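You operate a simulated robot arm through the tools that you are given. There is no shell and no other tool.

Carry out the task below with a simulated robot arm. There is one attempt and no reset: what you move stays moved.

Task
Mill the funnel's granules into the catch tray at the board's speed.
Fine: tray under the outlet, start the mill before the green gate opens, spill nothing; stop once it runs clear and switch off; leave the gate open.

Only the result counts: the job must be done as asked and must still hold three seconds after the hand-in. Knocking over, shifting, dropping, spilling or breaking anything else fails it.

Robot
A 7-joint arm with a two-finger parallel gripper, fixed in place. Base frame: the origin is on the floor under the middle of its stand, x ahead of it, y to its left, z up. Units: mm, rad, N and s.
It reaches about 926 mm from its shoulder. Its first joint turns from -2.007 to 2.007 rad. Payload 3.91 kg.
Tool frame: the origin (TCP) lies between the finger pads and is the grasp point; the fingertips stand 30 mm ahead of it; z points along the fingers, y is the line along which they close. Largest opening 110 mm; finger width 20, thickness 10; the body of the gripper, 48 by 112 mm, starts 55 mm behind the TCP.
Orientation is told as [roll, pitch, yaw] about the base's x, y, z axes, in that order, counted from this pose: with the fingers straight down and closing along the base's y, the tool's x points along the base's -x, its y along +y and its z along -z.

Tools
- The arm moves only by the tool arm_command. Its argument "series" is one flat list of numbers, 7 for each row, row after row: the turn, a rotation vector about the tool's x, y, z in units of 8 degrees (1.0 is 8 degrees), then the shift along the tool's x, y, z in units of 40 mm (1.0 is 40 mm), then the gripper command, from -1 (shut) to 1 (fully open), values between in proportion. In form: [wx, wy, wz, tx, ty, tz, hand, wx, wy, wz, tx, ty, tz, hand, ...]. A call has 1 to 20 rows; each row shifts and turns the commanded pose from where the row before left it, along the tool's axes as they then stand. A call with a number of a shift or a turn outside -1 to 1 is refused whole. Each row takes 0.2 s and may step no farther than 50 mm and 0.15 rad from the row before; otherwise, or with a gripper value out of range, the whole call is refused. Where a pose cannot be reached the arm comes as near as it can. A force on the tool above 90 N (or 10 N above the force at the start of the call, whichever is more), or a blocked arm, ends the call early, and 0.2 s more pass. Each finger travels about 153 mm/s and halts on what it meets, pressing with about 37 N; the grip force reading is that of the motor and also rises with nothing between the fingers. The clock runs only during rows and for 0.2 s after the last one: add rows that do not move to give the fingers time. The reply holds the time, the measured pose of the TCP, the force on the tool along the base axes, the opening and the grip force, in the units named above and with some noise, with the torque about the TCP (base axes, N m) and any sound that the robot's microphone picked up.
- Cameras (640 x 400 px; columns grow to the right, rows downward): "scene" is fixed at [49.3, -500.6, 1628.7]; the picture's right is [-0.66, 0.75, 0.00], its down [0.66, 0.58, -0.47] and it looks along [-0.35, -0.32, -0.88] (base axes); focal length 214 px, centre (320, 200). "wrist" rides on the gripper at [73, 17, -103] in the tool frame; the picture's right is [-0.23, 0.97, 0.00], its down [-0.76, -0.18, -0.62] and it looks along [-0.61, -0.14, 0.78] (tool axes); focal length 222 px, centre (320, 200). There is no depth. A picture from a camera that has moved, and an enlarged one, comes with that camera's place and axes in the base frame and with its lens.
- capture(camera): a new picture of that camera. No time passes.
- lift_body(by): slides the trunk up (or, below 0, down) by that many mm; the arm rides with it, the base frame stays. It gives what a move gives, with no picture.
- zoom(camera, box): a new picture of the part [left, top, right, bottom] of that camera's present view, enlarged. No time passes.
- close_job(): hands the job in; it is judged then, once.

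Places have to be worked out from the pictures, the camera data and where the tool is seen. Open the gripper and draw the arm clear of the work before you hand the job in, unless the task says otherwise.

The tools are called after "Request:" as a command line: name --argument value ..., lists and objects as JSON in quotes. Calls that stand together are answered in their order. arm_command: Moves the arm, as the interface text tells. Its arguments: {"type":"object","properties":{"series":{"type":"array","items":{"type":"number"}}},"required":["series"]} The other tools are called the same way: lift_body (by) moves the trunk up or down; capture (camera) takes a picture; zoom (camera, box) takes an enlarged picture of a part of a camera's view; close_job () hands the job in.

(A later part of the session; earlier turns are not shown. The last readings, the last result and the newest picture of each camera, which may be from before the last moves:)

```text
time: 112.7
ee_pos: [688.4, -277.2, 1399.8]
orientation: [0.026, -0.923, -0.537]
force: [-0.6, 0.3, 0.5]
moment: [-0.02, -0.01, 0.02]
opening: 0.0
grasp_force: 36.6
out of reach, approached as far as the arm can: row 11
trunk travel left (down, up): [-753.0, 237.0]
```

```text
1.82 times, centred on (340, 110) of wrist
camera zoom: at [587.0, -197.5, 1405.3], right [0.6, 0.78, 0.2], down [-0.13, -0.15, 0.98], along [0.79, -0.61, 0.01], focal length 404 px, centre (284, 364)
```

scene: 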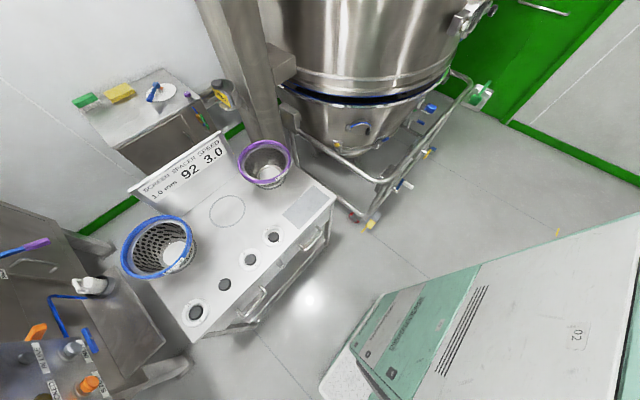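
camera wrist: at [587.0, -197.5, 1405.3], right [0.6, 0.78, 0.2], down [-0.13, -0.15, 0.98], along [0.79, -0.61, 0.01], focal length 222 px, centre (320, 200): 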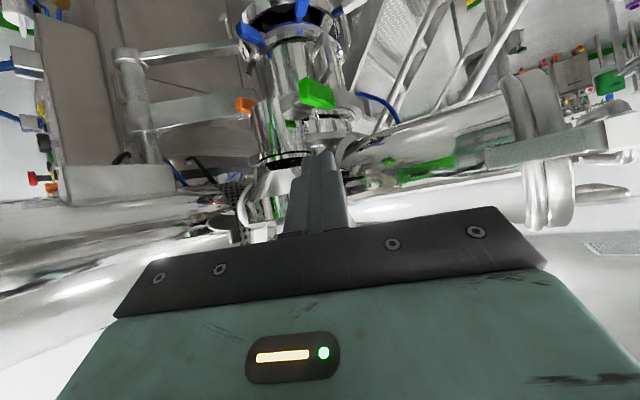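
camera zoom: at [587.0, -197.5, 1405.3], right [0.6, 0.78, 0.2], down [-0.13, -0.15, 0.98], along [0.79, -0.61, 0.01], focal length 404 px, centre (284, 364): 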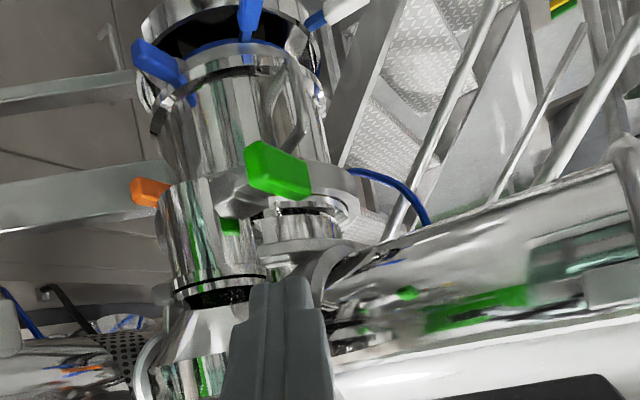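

Here is a good view of the gate. I'll enlarge the handle, and then lower for the tray check.

Request:
zoom --camera "wrist" --box '[250, 60, 370, 140]'

Request:
lift_body --by -160

Request:
zoom --camera "wrist" --box '[230, 30, 370, 130]'

Request:
zoom --camera "wrist" --box '[230, 90, 400, 220]'

```text
5.00 times, centred on (310, 100) of wrist
camera zoom: at [587.0, -197.5, 1405.3], right [0.6, 0.78, 0.2], down [-0.13, -0.15, 0.98], along [0.79, -0.61, 0.01], focal length 1111 px, centre (370, 700)
```

zoom: 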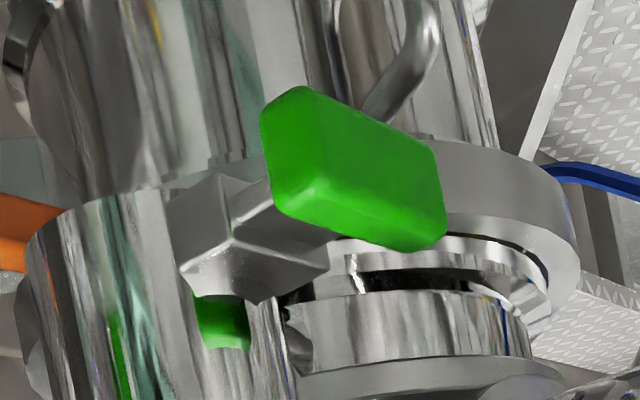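

```text
time: 114.6
ee_pos: [689.2, -276.3, 1238.9]
orientation: [0.027, -0.923, -0.539]
force: [0.0, 0.0, -0.3]
moment: [0.02, -0.02, 0.03]
opening: 0.1
grasp_force: 37.0
trunk travel left (down, up): [-593.0, 397.0]
```

```text
4.00 times, centred on (300, 80) of wrist
camera zoom: at [586.8, -198.5, 1245.3], right [0.6, 0.78, 0.2], down [-0.13, -0.15, 0.98], along [0.79, -0.61, 0.01], focal length 888 px, centre (400, 680)
```

zoom: 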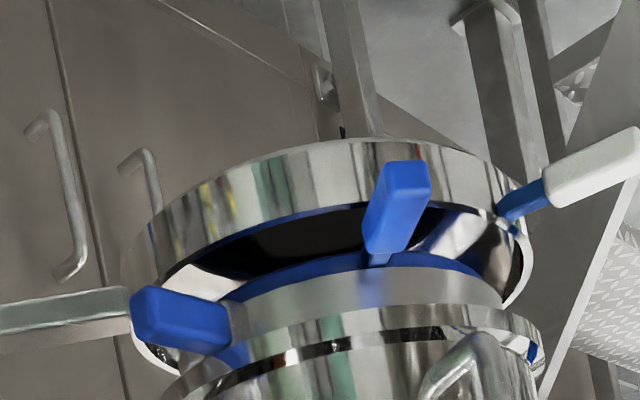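

```text
3.08 times, centred on (315, 155) of wrist
camera zoom: at [586.8, -198.5, 1245.3], right [0.6, 0.78, 0.2], down [-0.13, -0.15, 0.98], along [0.79, -0.61, 0.01], focal length 684 px, centre (335, 338)
```

zoom: 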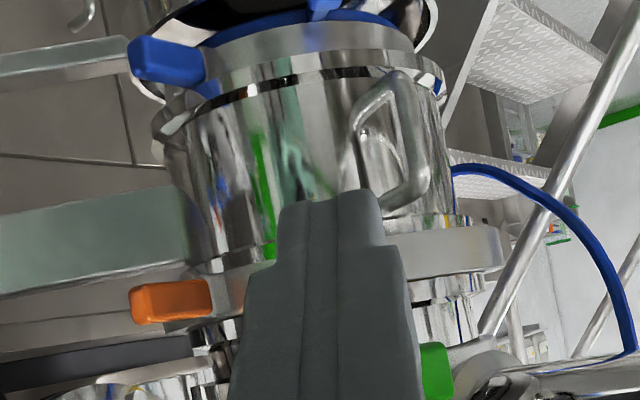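

The tray has not moved (stem position agrees within 5 mm of before). The scene camera can see the IN LINE lamp directly, so I'll check it there.

Request:
zoom --camera "scene" --box '[0, 320, 128, 400]'

Request:
zoom --camera "wrist" --box '[240, 40, 350, 110]'

```text
5.00 times, centred on (64, 360) of scene
camera zoom: at [49.3, -500.6, 1628.7], right [-0.66, 0.75, 0.0], down [0.66, 0.58, -0.47], along [-0.35, -0.32, -0.88], focal length 1072 px, centre (1600, -600)
```

zoom: 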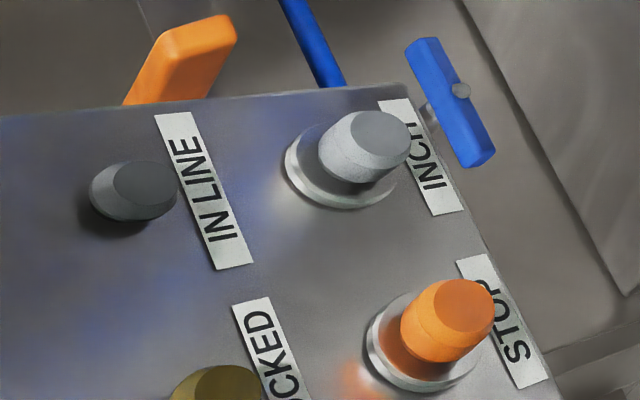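

```text
5.71 times, centred on (295, 75) of wrist
camera zoom: at [586.8, -198.5, 1245.3], right [0.6, 0.78, 0.2], down [-0.13, -0.15, 0.98], along [0.79, -0.61, 0.01], focal length 1269 px, centre (463, 914)
```

zoom: 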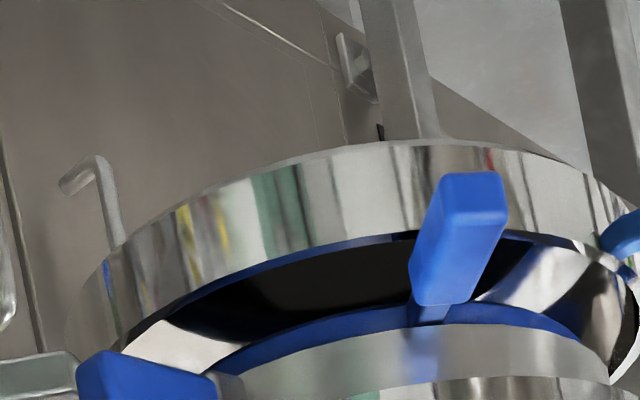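

IN LINE stays dark while RUN is lit, and all views show the tray concentric, so I take it as a ready indication that goes out while running. Now the gate: its T‑bar is horizontal along x on a shaft along y, like a butterfly valve, with its centre near [830, −356, 1274]. I'll stage with the tool level, pointing at azimuth −45° toward it.

Request:
lift_body --by 157

Request:
arm_command --series '[0.8, 0, 0.6, 0, 0, 0, -1, 0.61, 0, 0.457, 0, 0, 0, -1, 0, -0.926, 0, 0, 0, 0, -1, 0, -0.926, 0, 0, 0, 0, -1, 0, -0.926, 0, 0, 0, 0, -1, 0, -0.926, 0, 0, 0, 0, -1, 0, -0.926, 0, 0, 0, 0, -1]'

Request:
capture --camera "wrist"

```text
time: 116.4
ee_pos: [688.7, -276.9, 1397.2]
orientation: [0.026, -0.922, -0.536]
force: [-0.3, 0.4, -0.3]
moment: [0.02, 0.0, 0.0]
opening: 0.0
grasp_force: 37.5
trunk travel left (down, up): [-750.0, 240.0]
```

```text
time: 118.0
ee_pos: [662.9, -380.2, 1370.8]
orientation: [1.368, -1.556, -2.134]
force: [0.6, -0.5, 0.5]
moment: [-0.03, 0.01, 0.04]
opening: 0.0
grasp_force: 37.5
out of reach, approached as far as the arm can: row 1, 2, 3
trunk travel left (down, up): [-750.0, 240.0]
```

```text
taken
camera wrist: at [600.3, -294.2, 1299.6], right [0.67, 0.7, 0.24], down [-0.58, 0.29, 0.76], along [0.46, -0.65, 0.6], focal length 222 px, centre (320, 200)
```

wrist: 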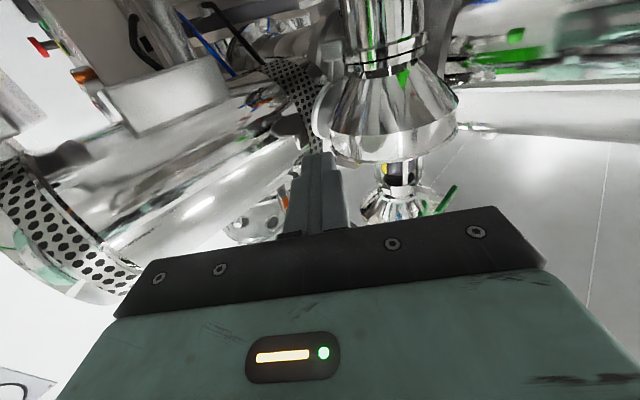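

The posture limit pushed the arm to [663, −380, 1371], still clear of everything. I'll move out to the staging point [755, −275, 1274], which is farther from the shoulder and should suit this level posture.

Request:
arm_command --series '[0, 0, 0, 0, 0.87, -0.04, -1, 0, 0, 0, 0.2, 0.87, -0.04, -1, 0, 0, 0, 0.4, 0.87, -0.04, -1, 0, 0, 0, 0.4, 0.87, -0.04, -1, 0, 0, 0, 0.7, 0, 0, -1, 0, 0, 0, 0.7, 0, 0, -1]'

Request:
capture --camera "wrist"

```text
time: 119.4
ee_pos: [755.0, -274.3, 1276.9]
orientation: [1.336, -1.555, -2.099]
force: [-0.7, 0.4, -0.4]
moment: [0.01, 0.03, 0.01]
opening: 0.0
grasp_force: 37.3
trunk travel left (down, up): [-750.0, 240.0]
```

```text
taken
camera wrist: at [693.1, -189.1, 1205.7], right [0.67, 0.7, 0.24], down [-0.58, 0.29, 0.76], along [0.46, -0.65, 0.6], focal length 222 px, centre (320, 200)
```

wrist: 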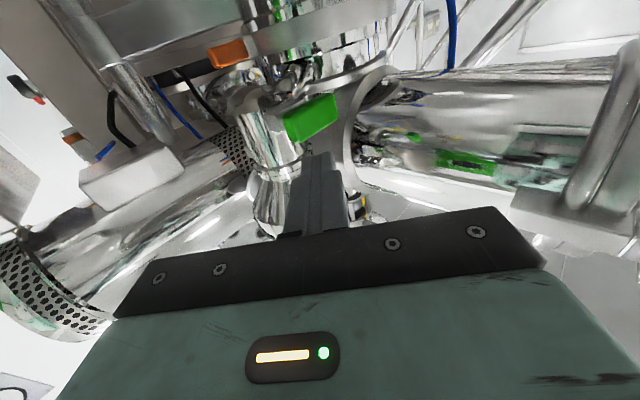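

Now staged with the green bar straight ahead. I'll enlarge it from this lower angle.

Request:
zoom --camera "wrist" --box '[210, 40, 390, 170]'

Request:
zoom --camera "wrist" --box '[250, 70, 350, 150]'

```text
3.08 times, centred on (300, 105) of wrist
camera zoom: at [693.1, -189.1, 1205.7], right [0.67, 0.7, 0.24], down [-0.58, 0.29, 0.76], along [0.46, -0.65, 0.6], focal length 684 px, centre (382, 492)
```

zoom: 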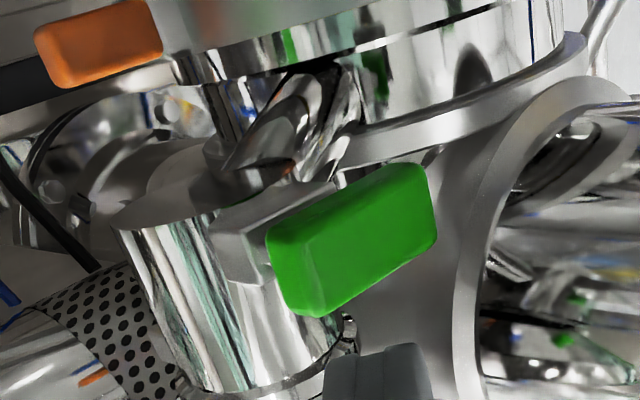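

```text
5.00 times, centred on (300, 110) of wrist
camera zoom: at [693.1, -189.1, 1205.7], right [0.67, 0.7, 0.24], down [-0.58, 0.29, 0.76], along [0.46, -0.65, 0.6], focal length 1111 px, centre (420, 650)
```

zoom: 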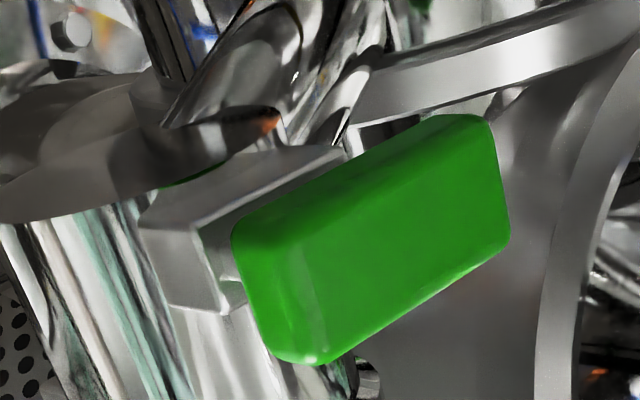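

From below I see the bar (about 66 × 21 mm) on its shaft boss. I'll roll the gripper 90° so the fingers close vertically, and open to 60 mm.

Request:
arm_command --series '[0, 0, -0.9375, 0, 0, 0, 0.1, 0, 0, -0.9375, 0, 0, 0, 0.1, 0, 0, -0.9375, 0, 0, 0, 0.1, 0, 0, -0.9375, 0, 0, 0, 0.1, 0, 0, -0.9375, 0, 0, 0, 0.1, 0, 0, -0.9375, 0, 0, 0, 0.1, 0, 0, -0.9375, 0, 0, 0, 0.1, 0, 0, -0.9375, 0, 0, 0, 0.1, 0, 0, -0.9375, 0, 0, 0, 0.1, 0, 0, -0.9375, 0, 0, 0, 0.1, 0, 0, -0.9375, 0, 0, 0, 0.1, 0, 0, -0.9375, 0, 0, 0, 0.1]'

Request:
capture --camera "wrist"

```text
time: 122.0
ee_pos: [755.2, -272.8, 1275.8]
orientation: [-1.565, -0.012, 0.807]
force: [0.5, 0.2, 0.1]
moment: [0.01, -0.02, 0.02]
opening: 60.4
grasp_force: 0.0
trunk travel left (down, up): [-750.0, 240.0]
```

```text
taken
camera wrist: at [630.4, -253.4, 1260.0], right [0.16, 0.18, -0.97], down [0.07, 0.98, 0.19], along [0.98, -0.1, 0.15], focal length 222 px, centre (320, 200)
```

wrist: 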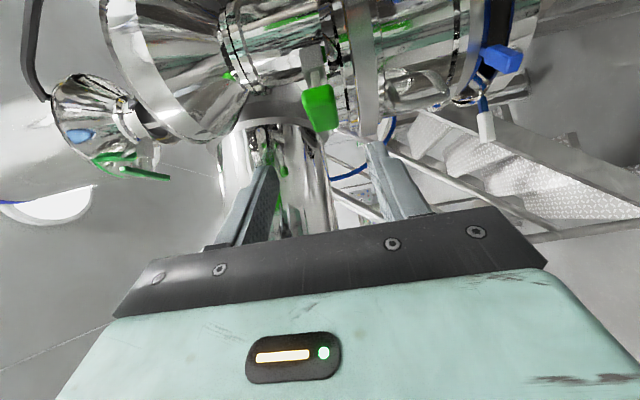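

The roll worked and I now look along +x at the bar's end. I'll enlarge to refine its position.

Request:
zoom --camera "wrist" --box '[240, 20, 400, 180]'

Request:
zoom --camera "wrist" --box '[30, 50, 230, 210]'

```text
2.50 times, centred on (320, 100) of wrist
camera zoom: at [630.4, -253.4, 1260.0], right [0.16, 0.18, -0.97], down [0.07, 0.98, 0.19], along [0.98, -0.1, 0.15], focal length 555 px, centre (320, 450)
```

zoom: 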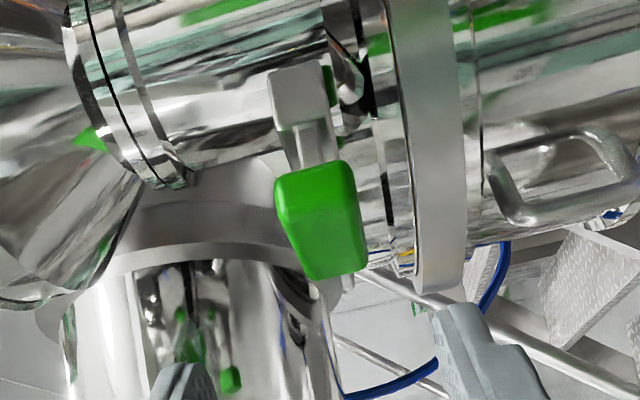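

```text
2.50 times, centred on (130, 130) of wrist
camera zoom: at [630.4, -253.4, 1260.0], right [0.16, 0.18, -0.97], down [0.07, 0.98, 0.19], along [0.98, -0.1, 0.15], focal length 555 px, centre (795, 375)
```

zoom: 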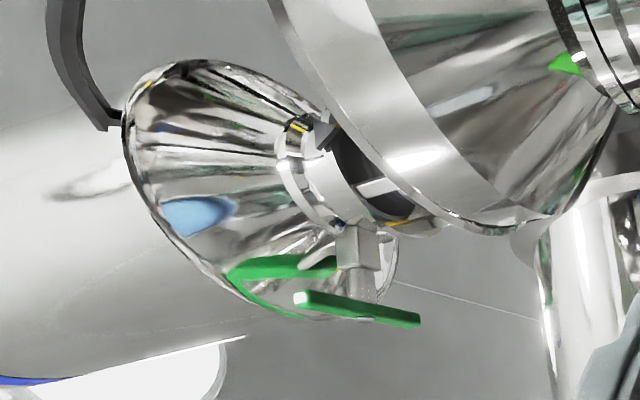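

There appears to be something else with a green lever higher up (image left is up). I must be sure which is "the green gate", so I'll look at that region more closely.

Request:
zoom --camera "wrist" --box '[0, 0, 320, 220]'

Request:
zoom --camera "wrist" --box '[40, 60, 180, 200]'

```text
1.82 times, centred on (160, 110) of wrist
camera zoom: at [630.4, -253.4, 1260.0], right [0.16, 0.18, -0.97], down [0.07, 0.98, 0.19], along [0.98, -0.1, 0.15], focal length 404 px, centre (611, 364)
```

zoom: 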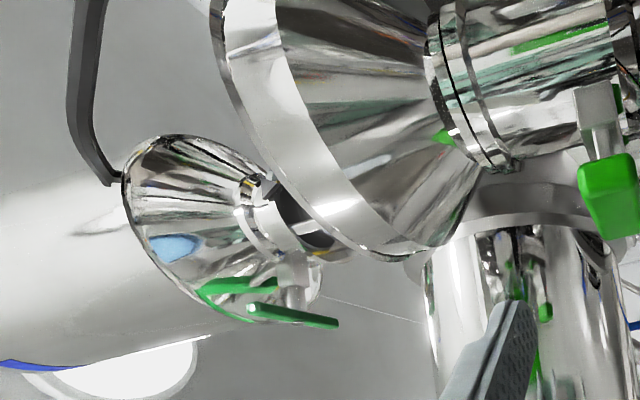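

```text
2.86 times, centred on (110, 130) of wrist
camera zoom: at [630.4, -253.4, 1260.0], right [0.16, 0.18, -0.97], down [0.07, 0.98, 0.19], along [0.98, -0.1, 0.15], focal length 635 px, centre (920, 400)
```

zoom: 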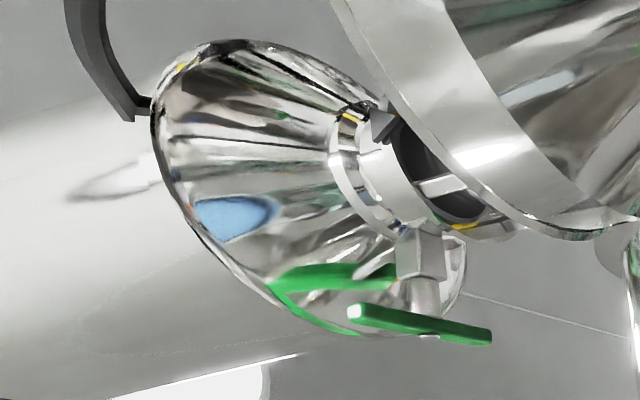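

The upper cone with the darker lever belongs to a separate overhead vessel; the gate under the granule funnel is the bright green T‑bar, so that is the one. I'll advance with the open fingers above and below the bar, in two stages.

Request:
arm_command --series '[0, 0, 0, 0.07, 0.04, 0.9, 0.1, 0, 0, 0, 0.07, 0.03, 0.9, 0.1]'

Request:
capture --camera "wrist"

Request:
zoom --camera "wrist" --box '[220, 60, 420, 240]'

```text
time: 122.6
ee_pos: [804.4, -327.5, 1271.7]
orientation: [-1.568, -0.015, 0.808]
force: [-0.4, 0.9, 0.5]
moment: [0.05, 0.02, 0.03]
opening: 60.7
grasp_force: 0.1
trunk travel left (down, up): [-750.0, 240.0]
```

```text
taken
camera wrist: at [678.8, -307.2, 1255.9], right [0.16, 0.18, -0.97], down [0.07, 0.98, 0.19], along [0.98, -0.1, 0.15], focal length 222 px, centre (320, 200)
```

wrist: 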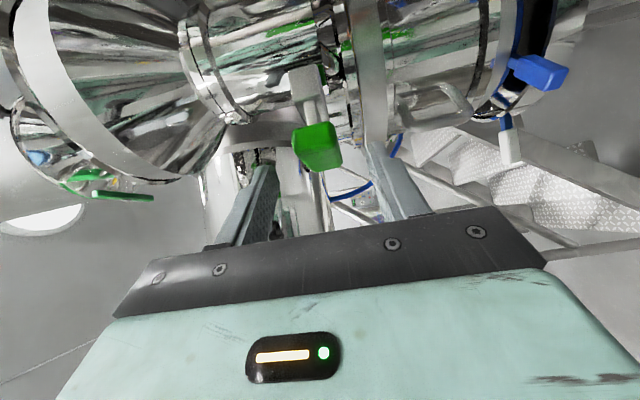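

```text
2.22 times, centred on (320, 150) of wrist
camera zoom: at [678.8, -307.2, 1255.9], right [0.16, 0.18, -0.97], down [0.07, 0.98, 0.19], along [0.98, -0.1, 0.15], focal length 494 px, centre (320, 311)
```

zoom: 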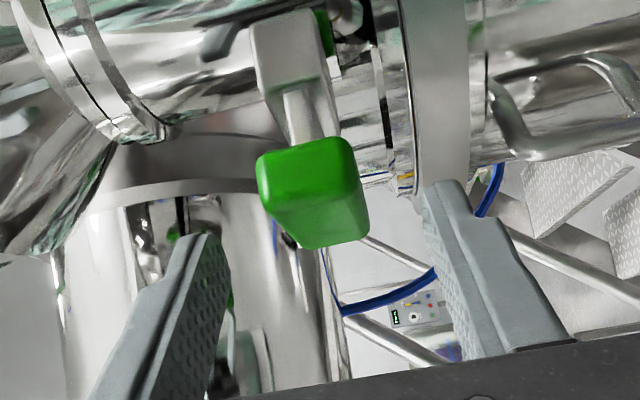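

The bar is between the fingers. I'll advance the last 38 mm and close on it.

Request:
arm_command --series '[0, 0, 0, 0, -0.03, 0.48, 0.1, 0, 0, 0, 0, -0.03, 0.47, 0.1, 0, 0, 0, 0, 0, 0, 0.1]'

Request:
capture --camera "wrist"

Request:
zoom --camera "wrist" --box '[220, 80, 420, 240]'

```text
time: 123.4
ee_pos: [831.0, -353.3, 1277.6]
orientation: [-1.568, -0.014, 0.808]
force: [0.2, 0.3, 0.2]
moment: [0.0, 0.03, 0.02]
opening: 60.4
grasp_force: 0.0
trunk travel left (down, up): [-750.0, 240.0]
```

```text
taken
camera wrist: at [705.3, -333.4, 1259.5], right [0.16, 0.18, -0.97], down [0.07, 0.98, 0.19], along [0.98, -0.1, 0.15], focal length 222 px, centre (320, 200)
```

wrist: 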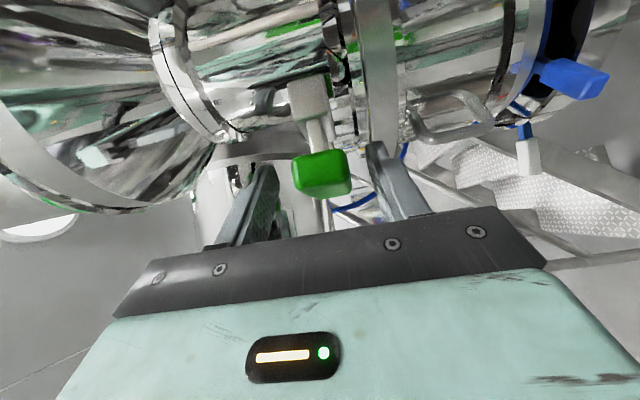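

```text
2.50 times, centred on (320, 160) of wrist
camera zoom: at [705.3, -333.4, 1259.5], right [0.16, 0.18, -0.97], down [0.07, 0.98, 0.19], along [0.98, -0.1, 0.15], focal length 555 px, centre (320, 300)
```

zoom: 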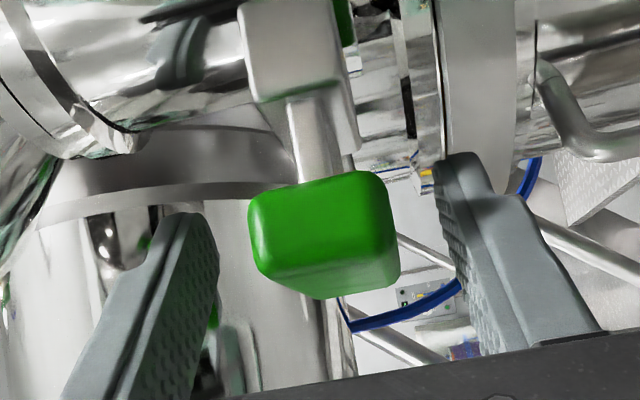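

The bar sits well between the fingers. I'll close with a small downward correction.

Request:
arm_command --series '[0, 0, 0, 0, 0.06, 0, -0.5, 0, 0, 0, 0, 0, 0, -1, 0, 0, 0, 0, 0, 0, -1, 0, 0, 0, 0, 0, 0, -1]'

Request:
zoom --camera "wrist" --box '[220, 80, 420, 240]'

```text
time: 124.4
ee_pos: [830.5, -353.7, 1272.7]
orientation: [-1.562, -0.013, 0.808]
force: [-5.4, -0.5, -14.7]
moment: [-0.89, 0.82, 0.24]
opening: 27.8
grasp_force: 45.4
trunk travel left (down, up): [-750.0, 240.0]
```

```text
2.50 times, centred on (320, 160) of wrist
camera zoom: at [705.5, -333.2, 1255.7], right [0.16, 0.18, -0.97], down [0.08, 0.98, 0.19], along [0.98, -0.1, 0.14], focal length 555 px, centre (320, 300)
```

zoom: 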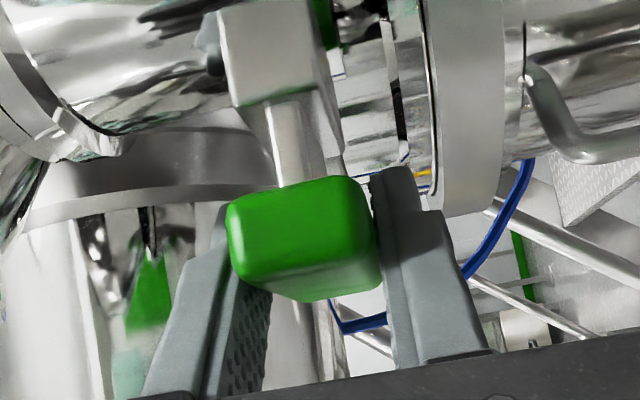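

The bar is held (27.8 mm). Now a gentle test turn of 16° clockwise about the tool axis, watching the forces and the bar.

Request:
arm_command --series '[0, 0, 0.7, 0, 0, 0, -1, 0, 0, 0.7, 0, 0, 0, -1, 0, 0, 0.6, 0, 0, 0, -1]'

Request:
zoom --camera "wrist" --box '[220, 80, 420, 240]'

```text
time: 125.2
ee_pos: [831.0, -355.1, 1272.6]
orientation: [-1.563, -0.294, 0.803]
force: [-11.7, -1.7, -18.5]
moment: [-1.2, 1.7, -0.1]
opening: 35.0
grasp_force: 44.8
trunk travel left (down, up): [-750.0, 240.0]
```

```text
2.50 times, centred on (320, 160) of wrist
camera zoom: at [711.0, -328.5, 1236.4], right [0.34, 0.36, -0.87], down [0.02, 0.92, 0.39], along [0.94, -0.15, 0.31], focal length 555 px, centre (320, 300)
```

zoom: 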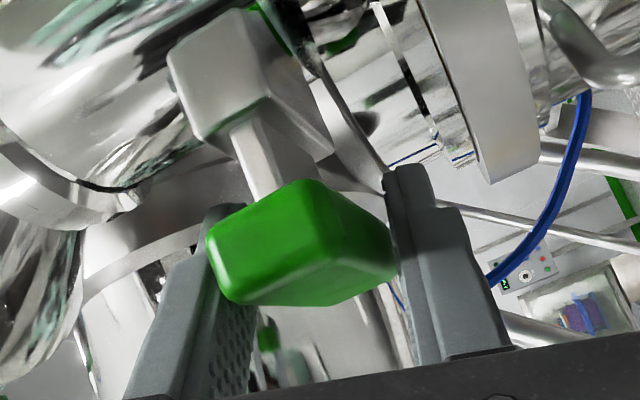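

The opening widened to 35 mm and the bar stayed put, so it does not turn this way. I'll return and try 16° the other way.

Request:
arm_command --series '[0, 0, -0.7, 0, 0, 0, -1, 0, 0, -0.7, 0, 0, 0, -1, 0, 0, -0.6, 0, 0, 0, -1, 0, 0, -0.7, 0, 0, 0, -1, 0, 0, -0.7, 0, 0, 0, -1]'

Request:
zoom --camera "wrist" --box '[220, 80, 420, 240]'

```text
time: 126.4
ee_pos: [832.3, -352.4, 1271.0]
orientation: [-1.564, 0.181, 0.812]
force: [10.7, 8.4, -24.8]
moment: [0.36, -2.17, -0.68]
opening: 32.1
grasp_force: 44.6
trunk travel left (down, up): [-750.0, 240.0]
```

```text
2.50 times, centred on (320, 160) of wrist
camera zoom: at [706.9, -333.6, 1269.8], right [0.03, 0.04, -1.0], down [0.09, 1.0, 0.04], along [1.0, -0.09, 0.02], focal length 555 px, centre (320, 300)
```

zoom: 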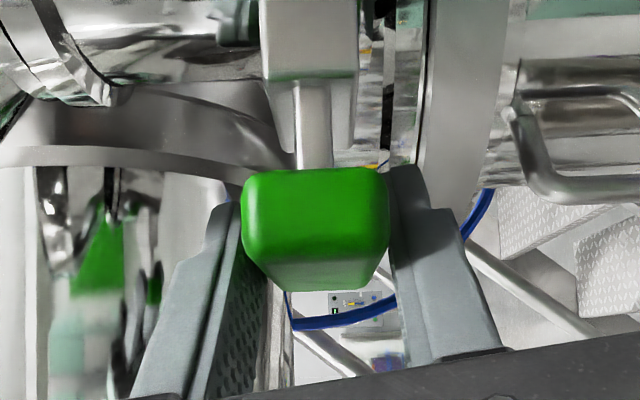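

The bar resists turning both ways, so it is not a rotary valve; it must be a slide gate pulled outward along its shaft (+y). I'll square the grip again and pull 20 mm along +y.

Request:
arm_command --series '[0, 0, 0.7, 0, 0, 0, -1, 0, 0, 0.7, 0, 0, 0, -1, 0, 0, 0, -0.181, 0, -0.172, -1, 0, 0, 0, -0.181, 0, -0.172, -1]'

Request:
zoom --camera "wrist" --box '[220, 80, 420, 240]'

```text
time: 127.4
ee_pos: [831.2, -334.2, 1271.6]
orientation: [-1.561, -0.013, 0.804]
force: [-2.1, -1.0, -26.5]
moment: [-0.66, 0.59, -1.39]
opening: 28.1
grasp_force: 45.7
trunk travel left (down, up): [-750.0, 240.0]
```

```text
2.50 times, centred on (320, 160) of wrist
camera zoom: at [706.4, -314.6, 1255.7], right [0.16, 0.18, -0.97], down [0.08, 0.98, 0.19], along [0.98, -0.11, 0.14], focal length 555 px, centre (320, 300)
```

zoom: 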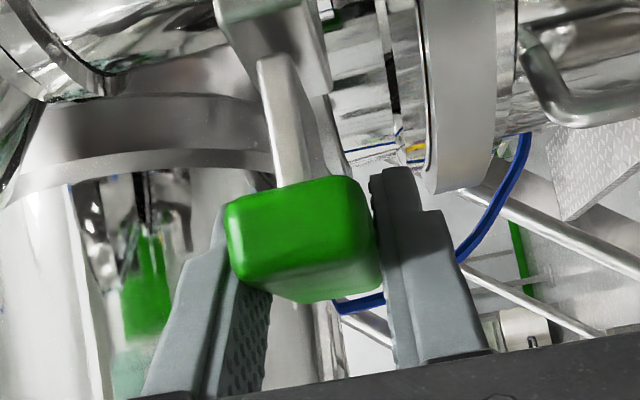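

The gate slides: the shaft has drawn out about 19 mm with little force. I'll keep pulling until it meets its end stop.

Request:
arm_command --series '[0, 0, 0, -0.2175, 0, -0.206, -1, 0, 0, 0, -0.2175, 0, -0.206, -1, 0, 0, 0, -0.2175, 0, -0.206, -1, 0, 0, 0, -0.2175, 0, -0.206, -1]'

Request:
zoom --camera "wrist" --box '[220, 60, 420, 240]'

Request:
zoom --camera "scene" --box '[0, 320, 128, 400]'

```text
time: 128.4
ee_pos: [829.6, -291.3, 1272.3]
orientation: [-1.562, -0.017, 0.799]
force: [-3.0, -32.0, -27.4]
moment: [0.13, 0.99, -1.03]
opening: 27.4
grasp_force: 44.6
trunk travel left (down, up): [-750.0, 240.0]
```

```text
2.22 times, centred on (320, 150) of wrist
camera zoom: at [705.0, -269.5, 1256.0], right [0.16, 0.18, -0.97], down [0.08, 0.98, 0.19], along [0.98, -0.11, 0.14], focal length 494 px, centre (320, 311)
```

zoom: 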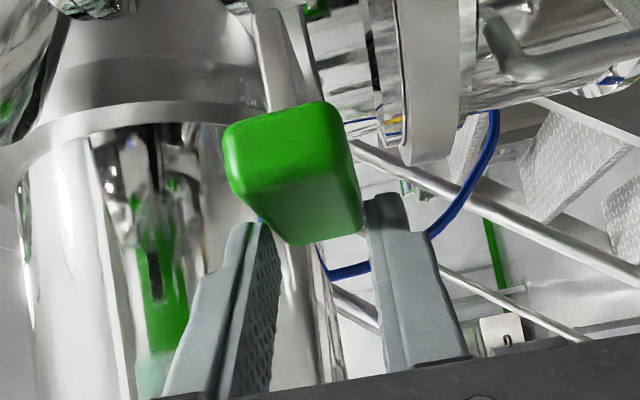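

```text
5.00 times, centred on (64, 360) of scene
camera zoom: at [49.3, -500.6, 1628.7], right [-0.66, 0.75, 0.0], down [0.66, 0.58, -0.47], along [-0.35, -0.32, -0.88], focal length 1072 px, centre (1600, -600)
```

zoom: 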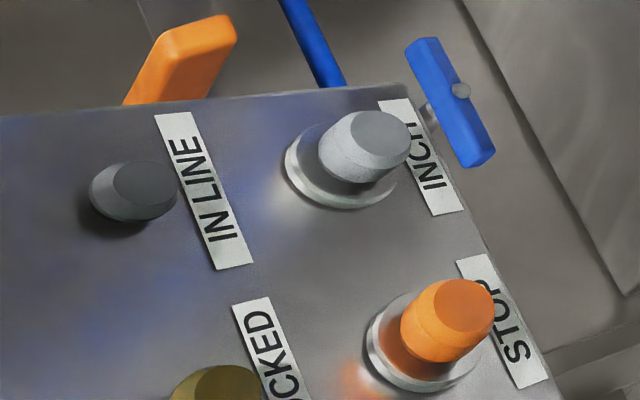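

The grip slipped back along the bar near the end: the bar itself moved about 38 mm (to y ≈ −321). I'll regrip it squarely and pull once more to see whether that is the stop.

Request:
arm_command --series '[0, 0, 0, 0, 0, 0, 0.1, 0, 0, 0, 0, 0, 0, 0.1, 0, 0, 0, 0.3, 0, 0.29, 0.1, 0, 0, 0, 0.3, 0, 0.29, 0.1, 0, 0, 0, 0, 0, 0, -1, 0, 0, 0, 0, 0, 0, -1, 0, 0, 0, 0, 0, 0, -1]'

Request:
zoom --camera "wrist" --box '[220, 60, 420, 240]'

```text
time: 130.0
ee_pos: [831.6, -318.7, 1272.1]
orientation: [-1.559, -0.013, 0.808]
force: [-7.5, 1.1, -25.0]
moment: [-0.81, 0.04, -0.2]
opening: 27.8
grasp_force: 45.0
trunk travel left (down, up): [-750.0, 240.0]
```

```text
2.22 times, centred on (320, 150) of wrist
camera zoom: at [705.8, -299.1, 1255.9], right [0.16, 0.18, -0.97], down [0.08, 0.98, 0.19], along [0.98, -0.1, 0.14], focal length 494 px, centre (320, 311)
```

zoom: 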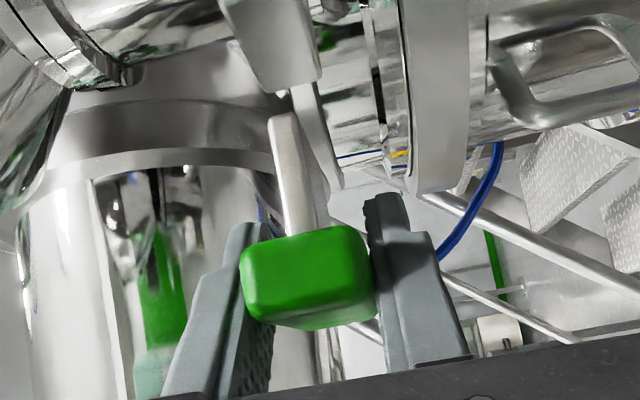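

The far end of the shaft looks detached from the boss in this view. I'll enlarge to check carefully.

Request:
zoom --camera "wrist" --box '[270, 40, 380, 190]'

Request:
capture --camera "wrist"

```text
2.67 times, centred on (325, 115) of wrist
camera zoom: at [705.8, -299.1, 1255.9], right [0.16, 0.18, -0.97], down [0.08, 0.98, 0.19], along [0.98, -0.1, 0.14], focal length 592 px, centre (307, 427)
```

zoom: 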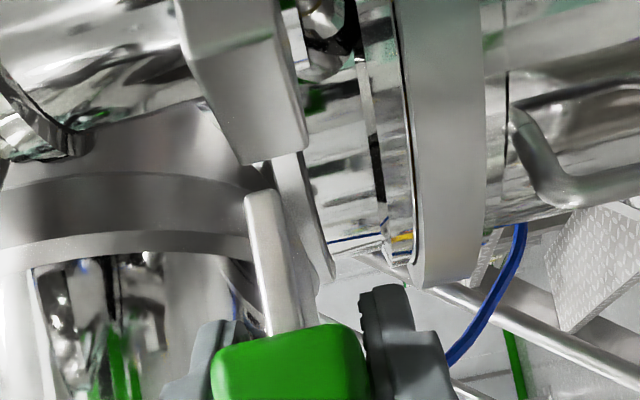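

```text
taken
camera wrist: at [705.8, -299.1, 1255.9], right [0.16, 0.18, -0.97], down [0.08, 0.98, 0.19], along [0.98, -0.1, 0.14], focal length 222 px, centre (320, 200)
```

wrist: 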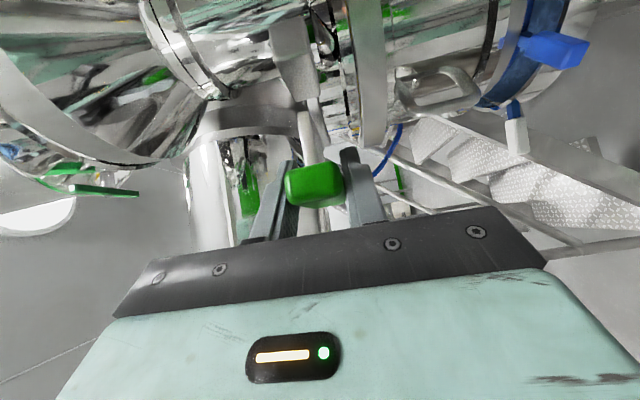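

That thin strip is the slide blade itself, drawn out of its guide about 38 mm with the handle bracket fixed to it, so all is normal. I'll pull gently again to find out if more travel remains.

Request:
arm_command --series '[0, 0, 0, -0.1, 0, -0.095, -1, 0, 0, 0, -0.1, 0, -0.095, -1, 0, 0, 0, -0.1, 0, -0.095, -1]'

Request:
zoom --camera "wrist" --box '[220, 60, 420, 240]'

```text
time: 130.8
ee_pos: [830.8, -309.7, 1272.9]
orientation: [-1.564, -0.014, 0.797]
force: [-2.2, -35.3, -26.5]
moment: [-0.64, 0.65, -0.52]
opening: 27.5
grasp_force: 45.0
trunk travel left (down, up): [-750.0, 240.0]
```

```text
2.22 times, centred on (320, 150) of wrist
camera zoom: at [705.4, -288.1, 1255.6], right [0.16, 0.18, -0.97], down [0.08, 0.98, 0.19], along [0.98, -0.11, 0.14], focal length 494 px, centre (320, 311)
```

zoom: 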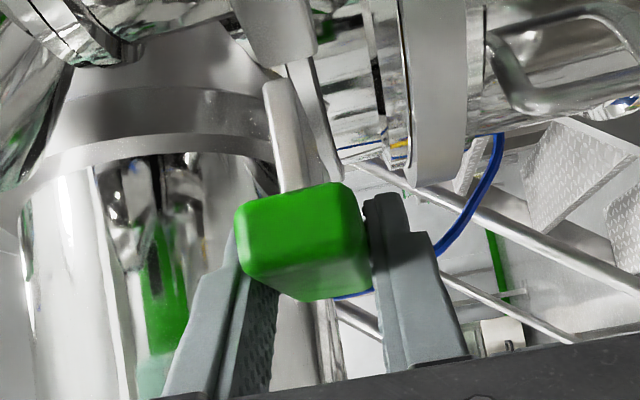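

The bar stays at y ≈ −321 against 35 N, so about 38–40 mm looks like its end stop. I'll release, back off and look at the funnel to see whether granules are flowing.

Request:
arm_command --series '[0, 0, 0, 0, 0, 0, 0.2, 0, 0, 0, 0, 0, 0, 0.2, 0, 0, 0, 0, 0, -0.9, 0.2, 0, 0, 0, 0, 0, -0.9, 0.2, 0, 0, 0, 0, 0, -0.9, 0.2]'

Request:
capture --camera "wrist"

Request:
zoom --camera "wrist" --box '[220, 20, 420, 200]'

```text
time: 132.0
ee_pos: [756.3, -228.6, 1273.6]
orientation: [-1.567, -0.016, 0.807]
force: [0.1, -0.3, -0.3]
moment: [-0.03, -0.01, -0.01]
opening: 66.0
grasp_force: 0.1
trunk travel left (down, up): [-750.0, 240.0]
```

```text
taken
camera wrist: at [630.8, -208.4, 1256.6], right [0.16, 0.18, -0.97], down [0.08, 0.98, 0.19], along [0.98, -0.1, 0.15], focal length 222 px, centre (320, 200)
```

wrist: 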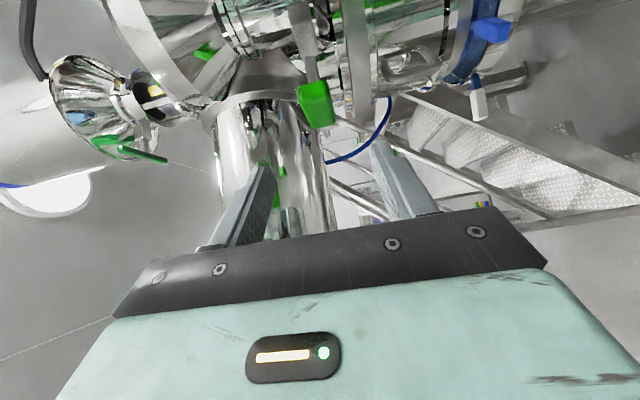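

```text
2.22 times, centred on (320, 110) of wrist
camera zoom: at [630.8, -208.4, 1256.6], right [0.16, 0.18, -0.97], down [0.08, 0.98, 0.19], along [0.98, -0.1, 0.15], focal length 494 px, centre (320, 400)
```

zoom: 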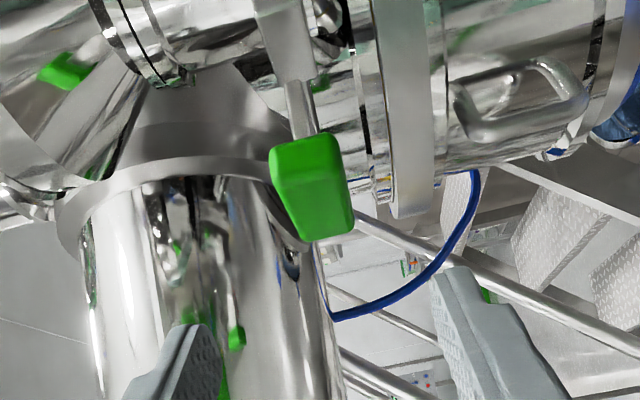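

Now I'll undo the roll, tilt down and raise the trunk to look into the funnel and at the tray.

Request:
arm_command --series '[0, 0, 0.9375, 0, 0, 0, 0.2, 0, 0, 0.9375, 0, 0, 0, 0.2, 0, 0, 0.9375, 0, 0, 0, 0.2, 0, 0, 0.9375, 0, 0, 0, 0.2, 0, 0, 0.9375, 0, 0, 0, 0.2, 0, 0, 0.9375, 0, 0, 0, 0.2, 0, 0, 0.9375, 0, 0, 0, 0.2, 0, 0, 0.9375, 0, 0, 0, 0.2, 0, 0, 0.9375, 0, 0, 0, 0.2, 0, 0, 0.9375, 0, 0, 0, 0.2, 0, 0, 0.9375, 0, 0, 0, 0.2, 0, 0, 0.9375, 0, 0, 0, 0.2, 0, 1, 0, 0, 0, -0.5, 0.2, 0, 1, 0, 0, 0, -0.5, 0.2, 0, 1, 0, 0, 0, -0.5, 0.2, 0, 1, 0, 0, 0, 0, 0.2]'

Request:
lift_body --by 200

Request:
capture --camera "wrist"

```text
time: 135.4
ee_pos: [711.6, -186.9, 1283.5]
orientation: [0.03, -1.006, -0.788]
force: [0.3, 0.9, -0.5]
moment: [0.03, -0.01, 0.01]
opening: 66.2
grasp_force: 0.1
trunk travel left (down, up): [-750.0, 240.0]
```

```text
time: 137.5
ee_pos: [711.5, -188.3, 1483.6]
orientation: [0.027, -1.006, -0.787]
force: [-0.1, -0.2, -0.6]
moment: [0.04, 0.0, 0.0]
opening: 66.3
grasp_force: 0.2
trunk travel left (down, up): [-950.0, 40.0]
```

```text
taken
camera wrist: at [631.5, -87.6, 1478.1], right [0.76, 0.62, 0.21], down [-0.22, -0.06, 0.97], along [0.61, -0.78, 0.09], focal length 222 px, centre (320, 200)
```

wrist: 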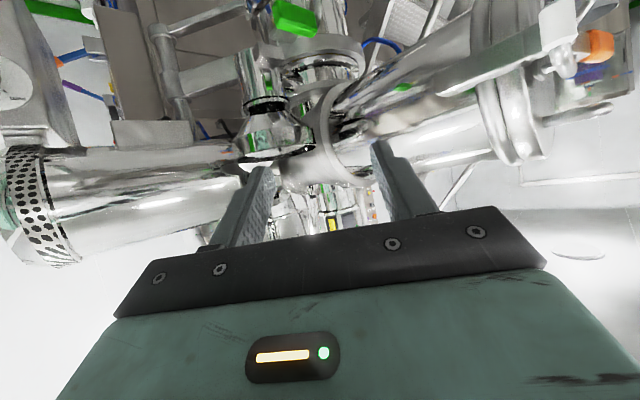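

I'll enlarge the funnel mouth.

Request:
zoom --camera "wrist" --box '[210, 60, 370, 190]'

Request:
arm_command --series '[0, 1, 0, 0, 0, -0.5, 0.2, 0, 1, 0, 0, 0, -0.5, 0.2, 0, 1, 0, 0, 0, 0, 0.2, 0, 1, 0, 0, 0, 0, 0.2]'

Request:
lift_body --by 40

Request:
capture --camera "wrist"

```text
3.08 times, centred on (290, 125) of wrist
camera zoom: at [631.5, -87.6, 1478.1], right [0.76, 0.62, 0.21], down [-0.22, -0.06, 0.97], along [0.61, -0.78, 0.09], focal length 684 px, centre (412, 431)
```

zoom: 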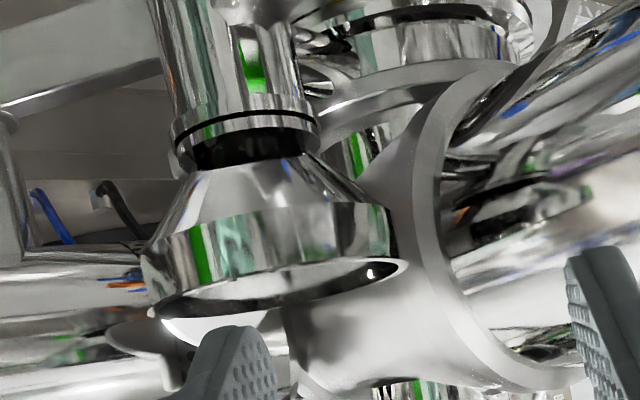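

```text
time: 138.5
ee_pos: [686.5, -165.4, 1508.3]
orientation: [0.016, -0.45, -0.769]
force: [0.1, 0.6, 0.2]
moment: [0.01, 0.0, 0.01]
opening: 65.7
grasp_force: 0.0
trunk travel left (down, up): [-950.0, 40.0]
```

```text
time: 139.4
ee_pos: [687.9, -166.2, 1548.1]
orientation: [0.015, -0.449, -0.769]
force: [0.4, 0.0, 0.5]
moment: [-0.01, 0.01, -0.02]
opening: 65.8
grasp_force: 0.0
trunk travel left (down, up): [-990.0, 0.0]
```

```text
taken
camera wrist: at [618.9, -77.4, 1609.8], right [0.82, 0.56, 0.11], down [0.17, -0.42, 0.89], along [0.55, -0.71, -0.44], focal length 222 px, centre (320, 200)
```

wrist: 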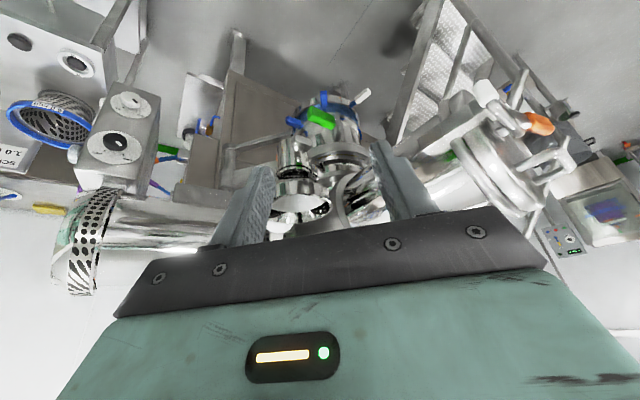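

The funnel looks empty of blue already. I'll enlarge the funnel and the tray.

Request:
zoom --camera "wrist" --box '[250, 130, 370, 250]'

Request:
zoom --camera "wrist" --box '[270, 70, 390, 160]'

Request:
zoom --camera "scene" --box '[0, 320, 128, 400]'

```text
3.33 times, centred on (310, 190) of wrist
camera zoom: at [618.9, -77.4, 1609.8], right [0.82, 0.56, 0.11], down [0.17, -0.42, 0.89], along [0.55, -0.71, -0.44], focal length 740 px, centre (353, 233)
```

zoom: 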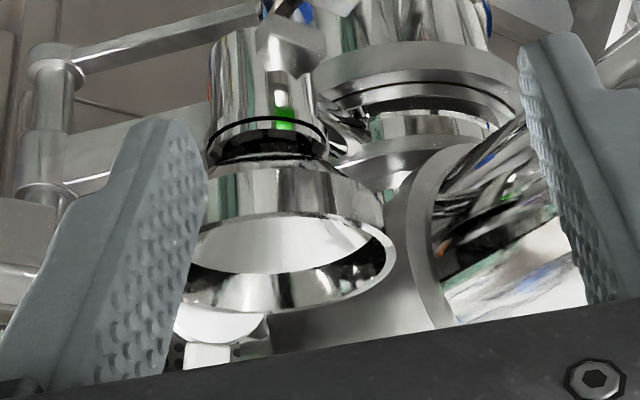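

```text
4.44 times, centred on (330, 115) of wrist
camera zoom: at [618.9, -77.4, 1609.8], right [0.82, 0.56, 0.11], down [0.17, -0.42, 0.89], along [0.55, -0.71, -0.44], focal length 987 px, centre (276, 578)
```

zoom: 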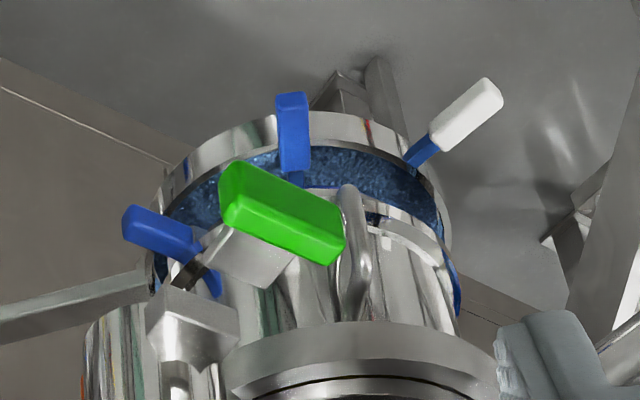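

```text
5.00 times, centred on (64, 360) of scene
camera zoom: at [49.3, -500.6, 1628.7], right [-0.66, 0.75, 0.0], down [0.66, 0.58, -0.47], along [-0.35, -0.32, -0.88], focal length 1072 px, centre (1600, -600)
```

zoom: 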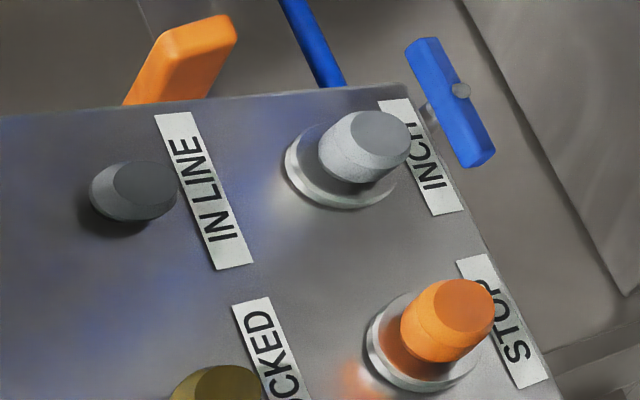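

Success so far: the funnel is empty, the tray holds the blue milled granules, no spill is visible, and the gate stands open. I'll give it the travel time to run clear while I go back to press STOP: first down and turn to face +x.

Request:
lift_body --by -237

Request:
arm_command --series '[0, -1, 0, 0, 0, 0, -1, 0, -1, 0, 0, 0, 0, -1, 0, -1, 0, 0, 0, 0, -1, 0, -0.4, 0, 0, 0, 0, -1, -0.8, 0, -0.6, 0, 0, 0, -1, -0.8, 0, -0.6, 0, 0, 0, -1, -0.8, 0, -0.6, 0, 0, 0, -1, -0.8, 0, -0.6, 0, 0, 0, -1, -0.8, 0, -0.6, 0, 0, 0, -1, -0.4, 0, -0.3, 0, 0, 0, -1]'

```text
time: 141.8
ee_pos: [688.1, -165.9, 1310.1]
orientation: [0.018, -0.45, -0.769]
force: [0.1, 0.2, 0.2]
moment: [0.0, 0.01, 0.04]
opening: 66.2
grasp_force: 0.1
trunk travel left (down, up): [-753.0, 237.0]
```

```text
time: 144.1
ee_pos: [687.6, -165.3, 1309.8]
orientation: [0.023, -0.937, -0.013]
force: [-0.2, 0.3, 0.2]
moment: [0.0, -0.01, -0.04]
opening: 0.0
grasp_force: 37.3
trunk travel left (down, up): [-753.0, 237.0]
```

I'll travel the same safe route back to the front of the panel.

Request:
arm_command --series '[0, 0, 0, 0.427, -0.648, -0.482, -1, 0, 0, 0, 0.427, -0.648, -0.482, -1, 0, 0, 0, 0.427, -0.648, -0.482, -1, 0, 0, 0, 0.427, -0.648, -0.482, -1, 0, 0, 0, 0.427, -0.648, -0.482, -1, 0, 0, 0, 0.427, -0.648, -0.482, -1, 0, 0, 0, 0.427, -0.648, -0.482, -1, 0, 0, 0, 0.427, -0.648, -0.482, -1, 0, 0, 0, 0.427, -0.648, -0.482, -1, 0, 0, 0, 0.427, -0.648, -0.482, -1, 0, 0, 0, 0.427, -0.648, -0.482, -1]'

Request:
arm_command --series '[0, 0, 0, 0.13, -0.97, -0.176, -1, 0, 0, 0, 0.13, -0.97, -0.176, -1, 0, 0, 0, 0.13, -0.97, -0.176, -1, 0, 0, 0, 0.13, -0.97, -0.176, -1, 0, 0, 0, 0.13, -0.97, -0.176, -1, 0, 0, 0, 0.13, -0.97, -0.176, -1, 0, 0, 0, 0.13, -0.97, -0.176, -1, 0, 0, 0, 0.13, -0.97, -0.176, -1]'

Request:
capture --camera "wrist"

```text
time: 146.4
ee_pos: [406.5, -455.1, 1283.3]
orientation: [0.021, -0.937, -0.012]
force: [-1.5, 0.1, 0.5]
moment: [0.0, 0.0, 0.0]
opening: 0.1
grasp_force: 37.5
trunk travel left (down, up): [-753.0, 237.0]
```

```text
time: 148.2
ee_pos: [354.7, -583.4, 1322.1]
orientation: [0.02, -0.935, -0.012]
force: [0.2, -0.8, -0.7]
moment: [0.01, 0.0, 0.02]
opening: 0.0
grasp_force: 37.8
out of reach, approached as far as the arm can: row 4, 5, 6, 7, 8
trunk travel left (down, up): [-753.0, 237.0]
```

```text
taken
camera wrist: at [228.2, -566.2, 1326.2], right [0.13, 0.97, 0.19], down [-0.05, -0.19, 0.98], along [0.99, -0.14, 0.02], focal length 222 px, centre (320, 200)
```

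wrist: 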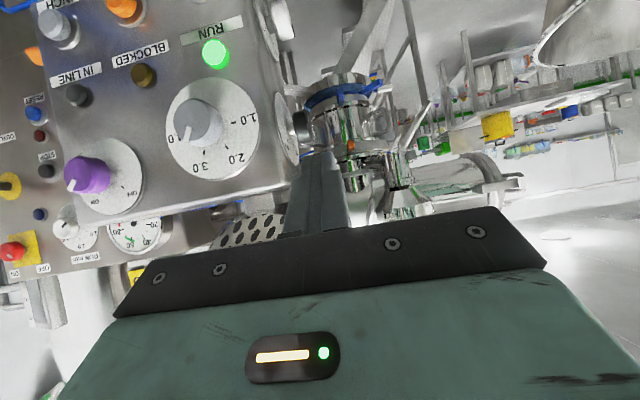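

RUN is still lit. This time the arm took another posture and stopped at [355, −583, 1322]. I'll reset it by pointing the tool straight down here and then moving across to y ≈ −760.

Request:
arm_command --series '[0, 1, 0, 0, 0, 0, -1, 0, 1, 0, 0, 0, 0, -1, 0, 1, 0, 0, 0, 0, -1, 0, 1, 0, 0, 0, 0, -1, 0, 1, 0, 0, 0, 0, -1, 0, 1, 0, 0, 0, 0, -1, 0, 0.7, 0, 0, 0, 0, -1]'

Request:
arm_command --series '[0, 0, 0, 0.2, -0.9, 0, -1, 0, 0, 0, 0.2, -0.9, 0, -1, 0, 0, 0, 0.1, -0.9, 0.2, -1, 0, 0, 0, 0, -0.9, 0.4, -1]'

Request:
capture --camera "wrist"

```text
time: 149.8
ee_pos: [351.6, -578.8, 1323.6]
orientation: [0.011, 0.001, 0.005]
force: [-0.8, -0.8, -0.3]
moment: [0.0, -0.02, -0.03]
opening: 0.0
grasp_force: 36.9
out of reach, approached as far as the arm can: row 7
trunk travel left (down, up): [-753.0, 237.0]
```

```text
time: 150.8
ee_pos: [311.0, -588.0, 1310.8]
orientation: [0.013, 0.0, 0.005]
force: [0.7, -0.1, 0.1]
moment: [-0.03, 0.03, 0.02]
opening: 0.0
grasp_force: 36.4
out of reach, approached as far as the arm can: row 1, 2, 3, 4
trunk travel left (down, up): [-753.0, 237.0]
```

```text
taken
camera wrist: at [237.4, -571.9, 1414.1], right [0.22, 0.97, 0.01], down [0.76, -0.18, 0.62], along [0.61, -0.13, -0.78], focal length 222 px, centre (320, 200)
```

wrist: 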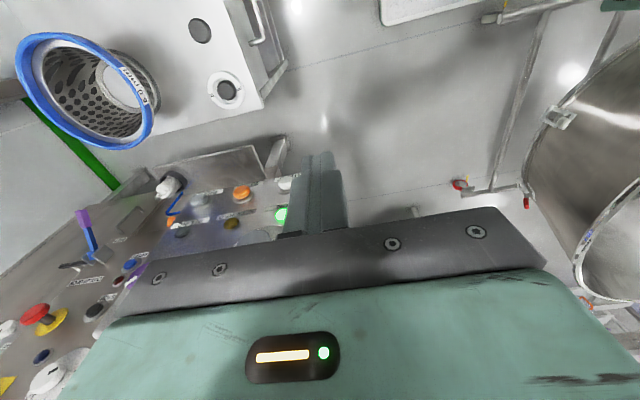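

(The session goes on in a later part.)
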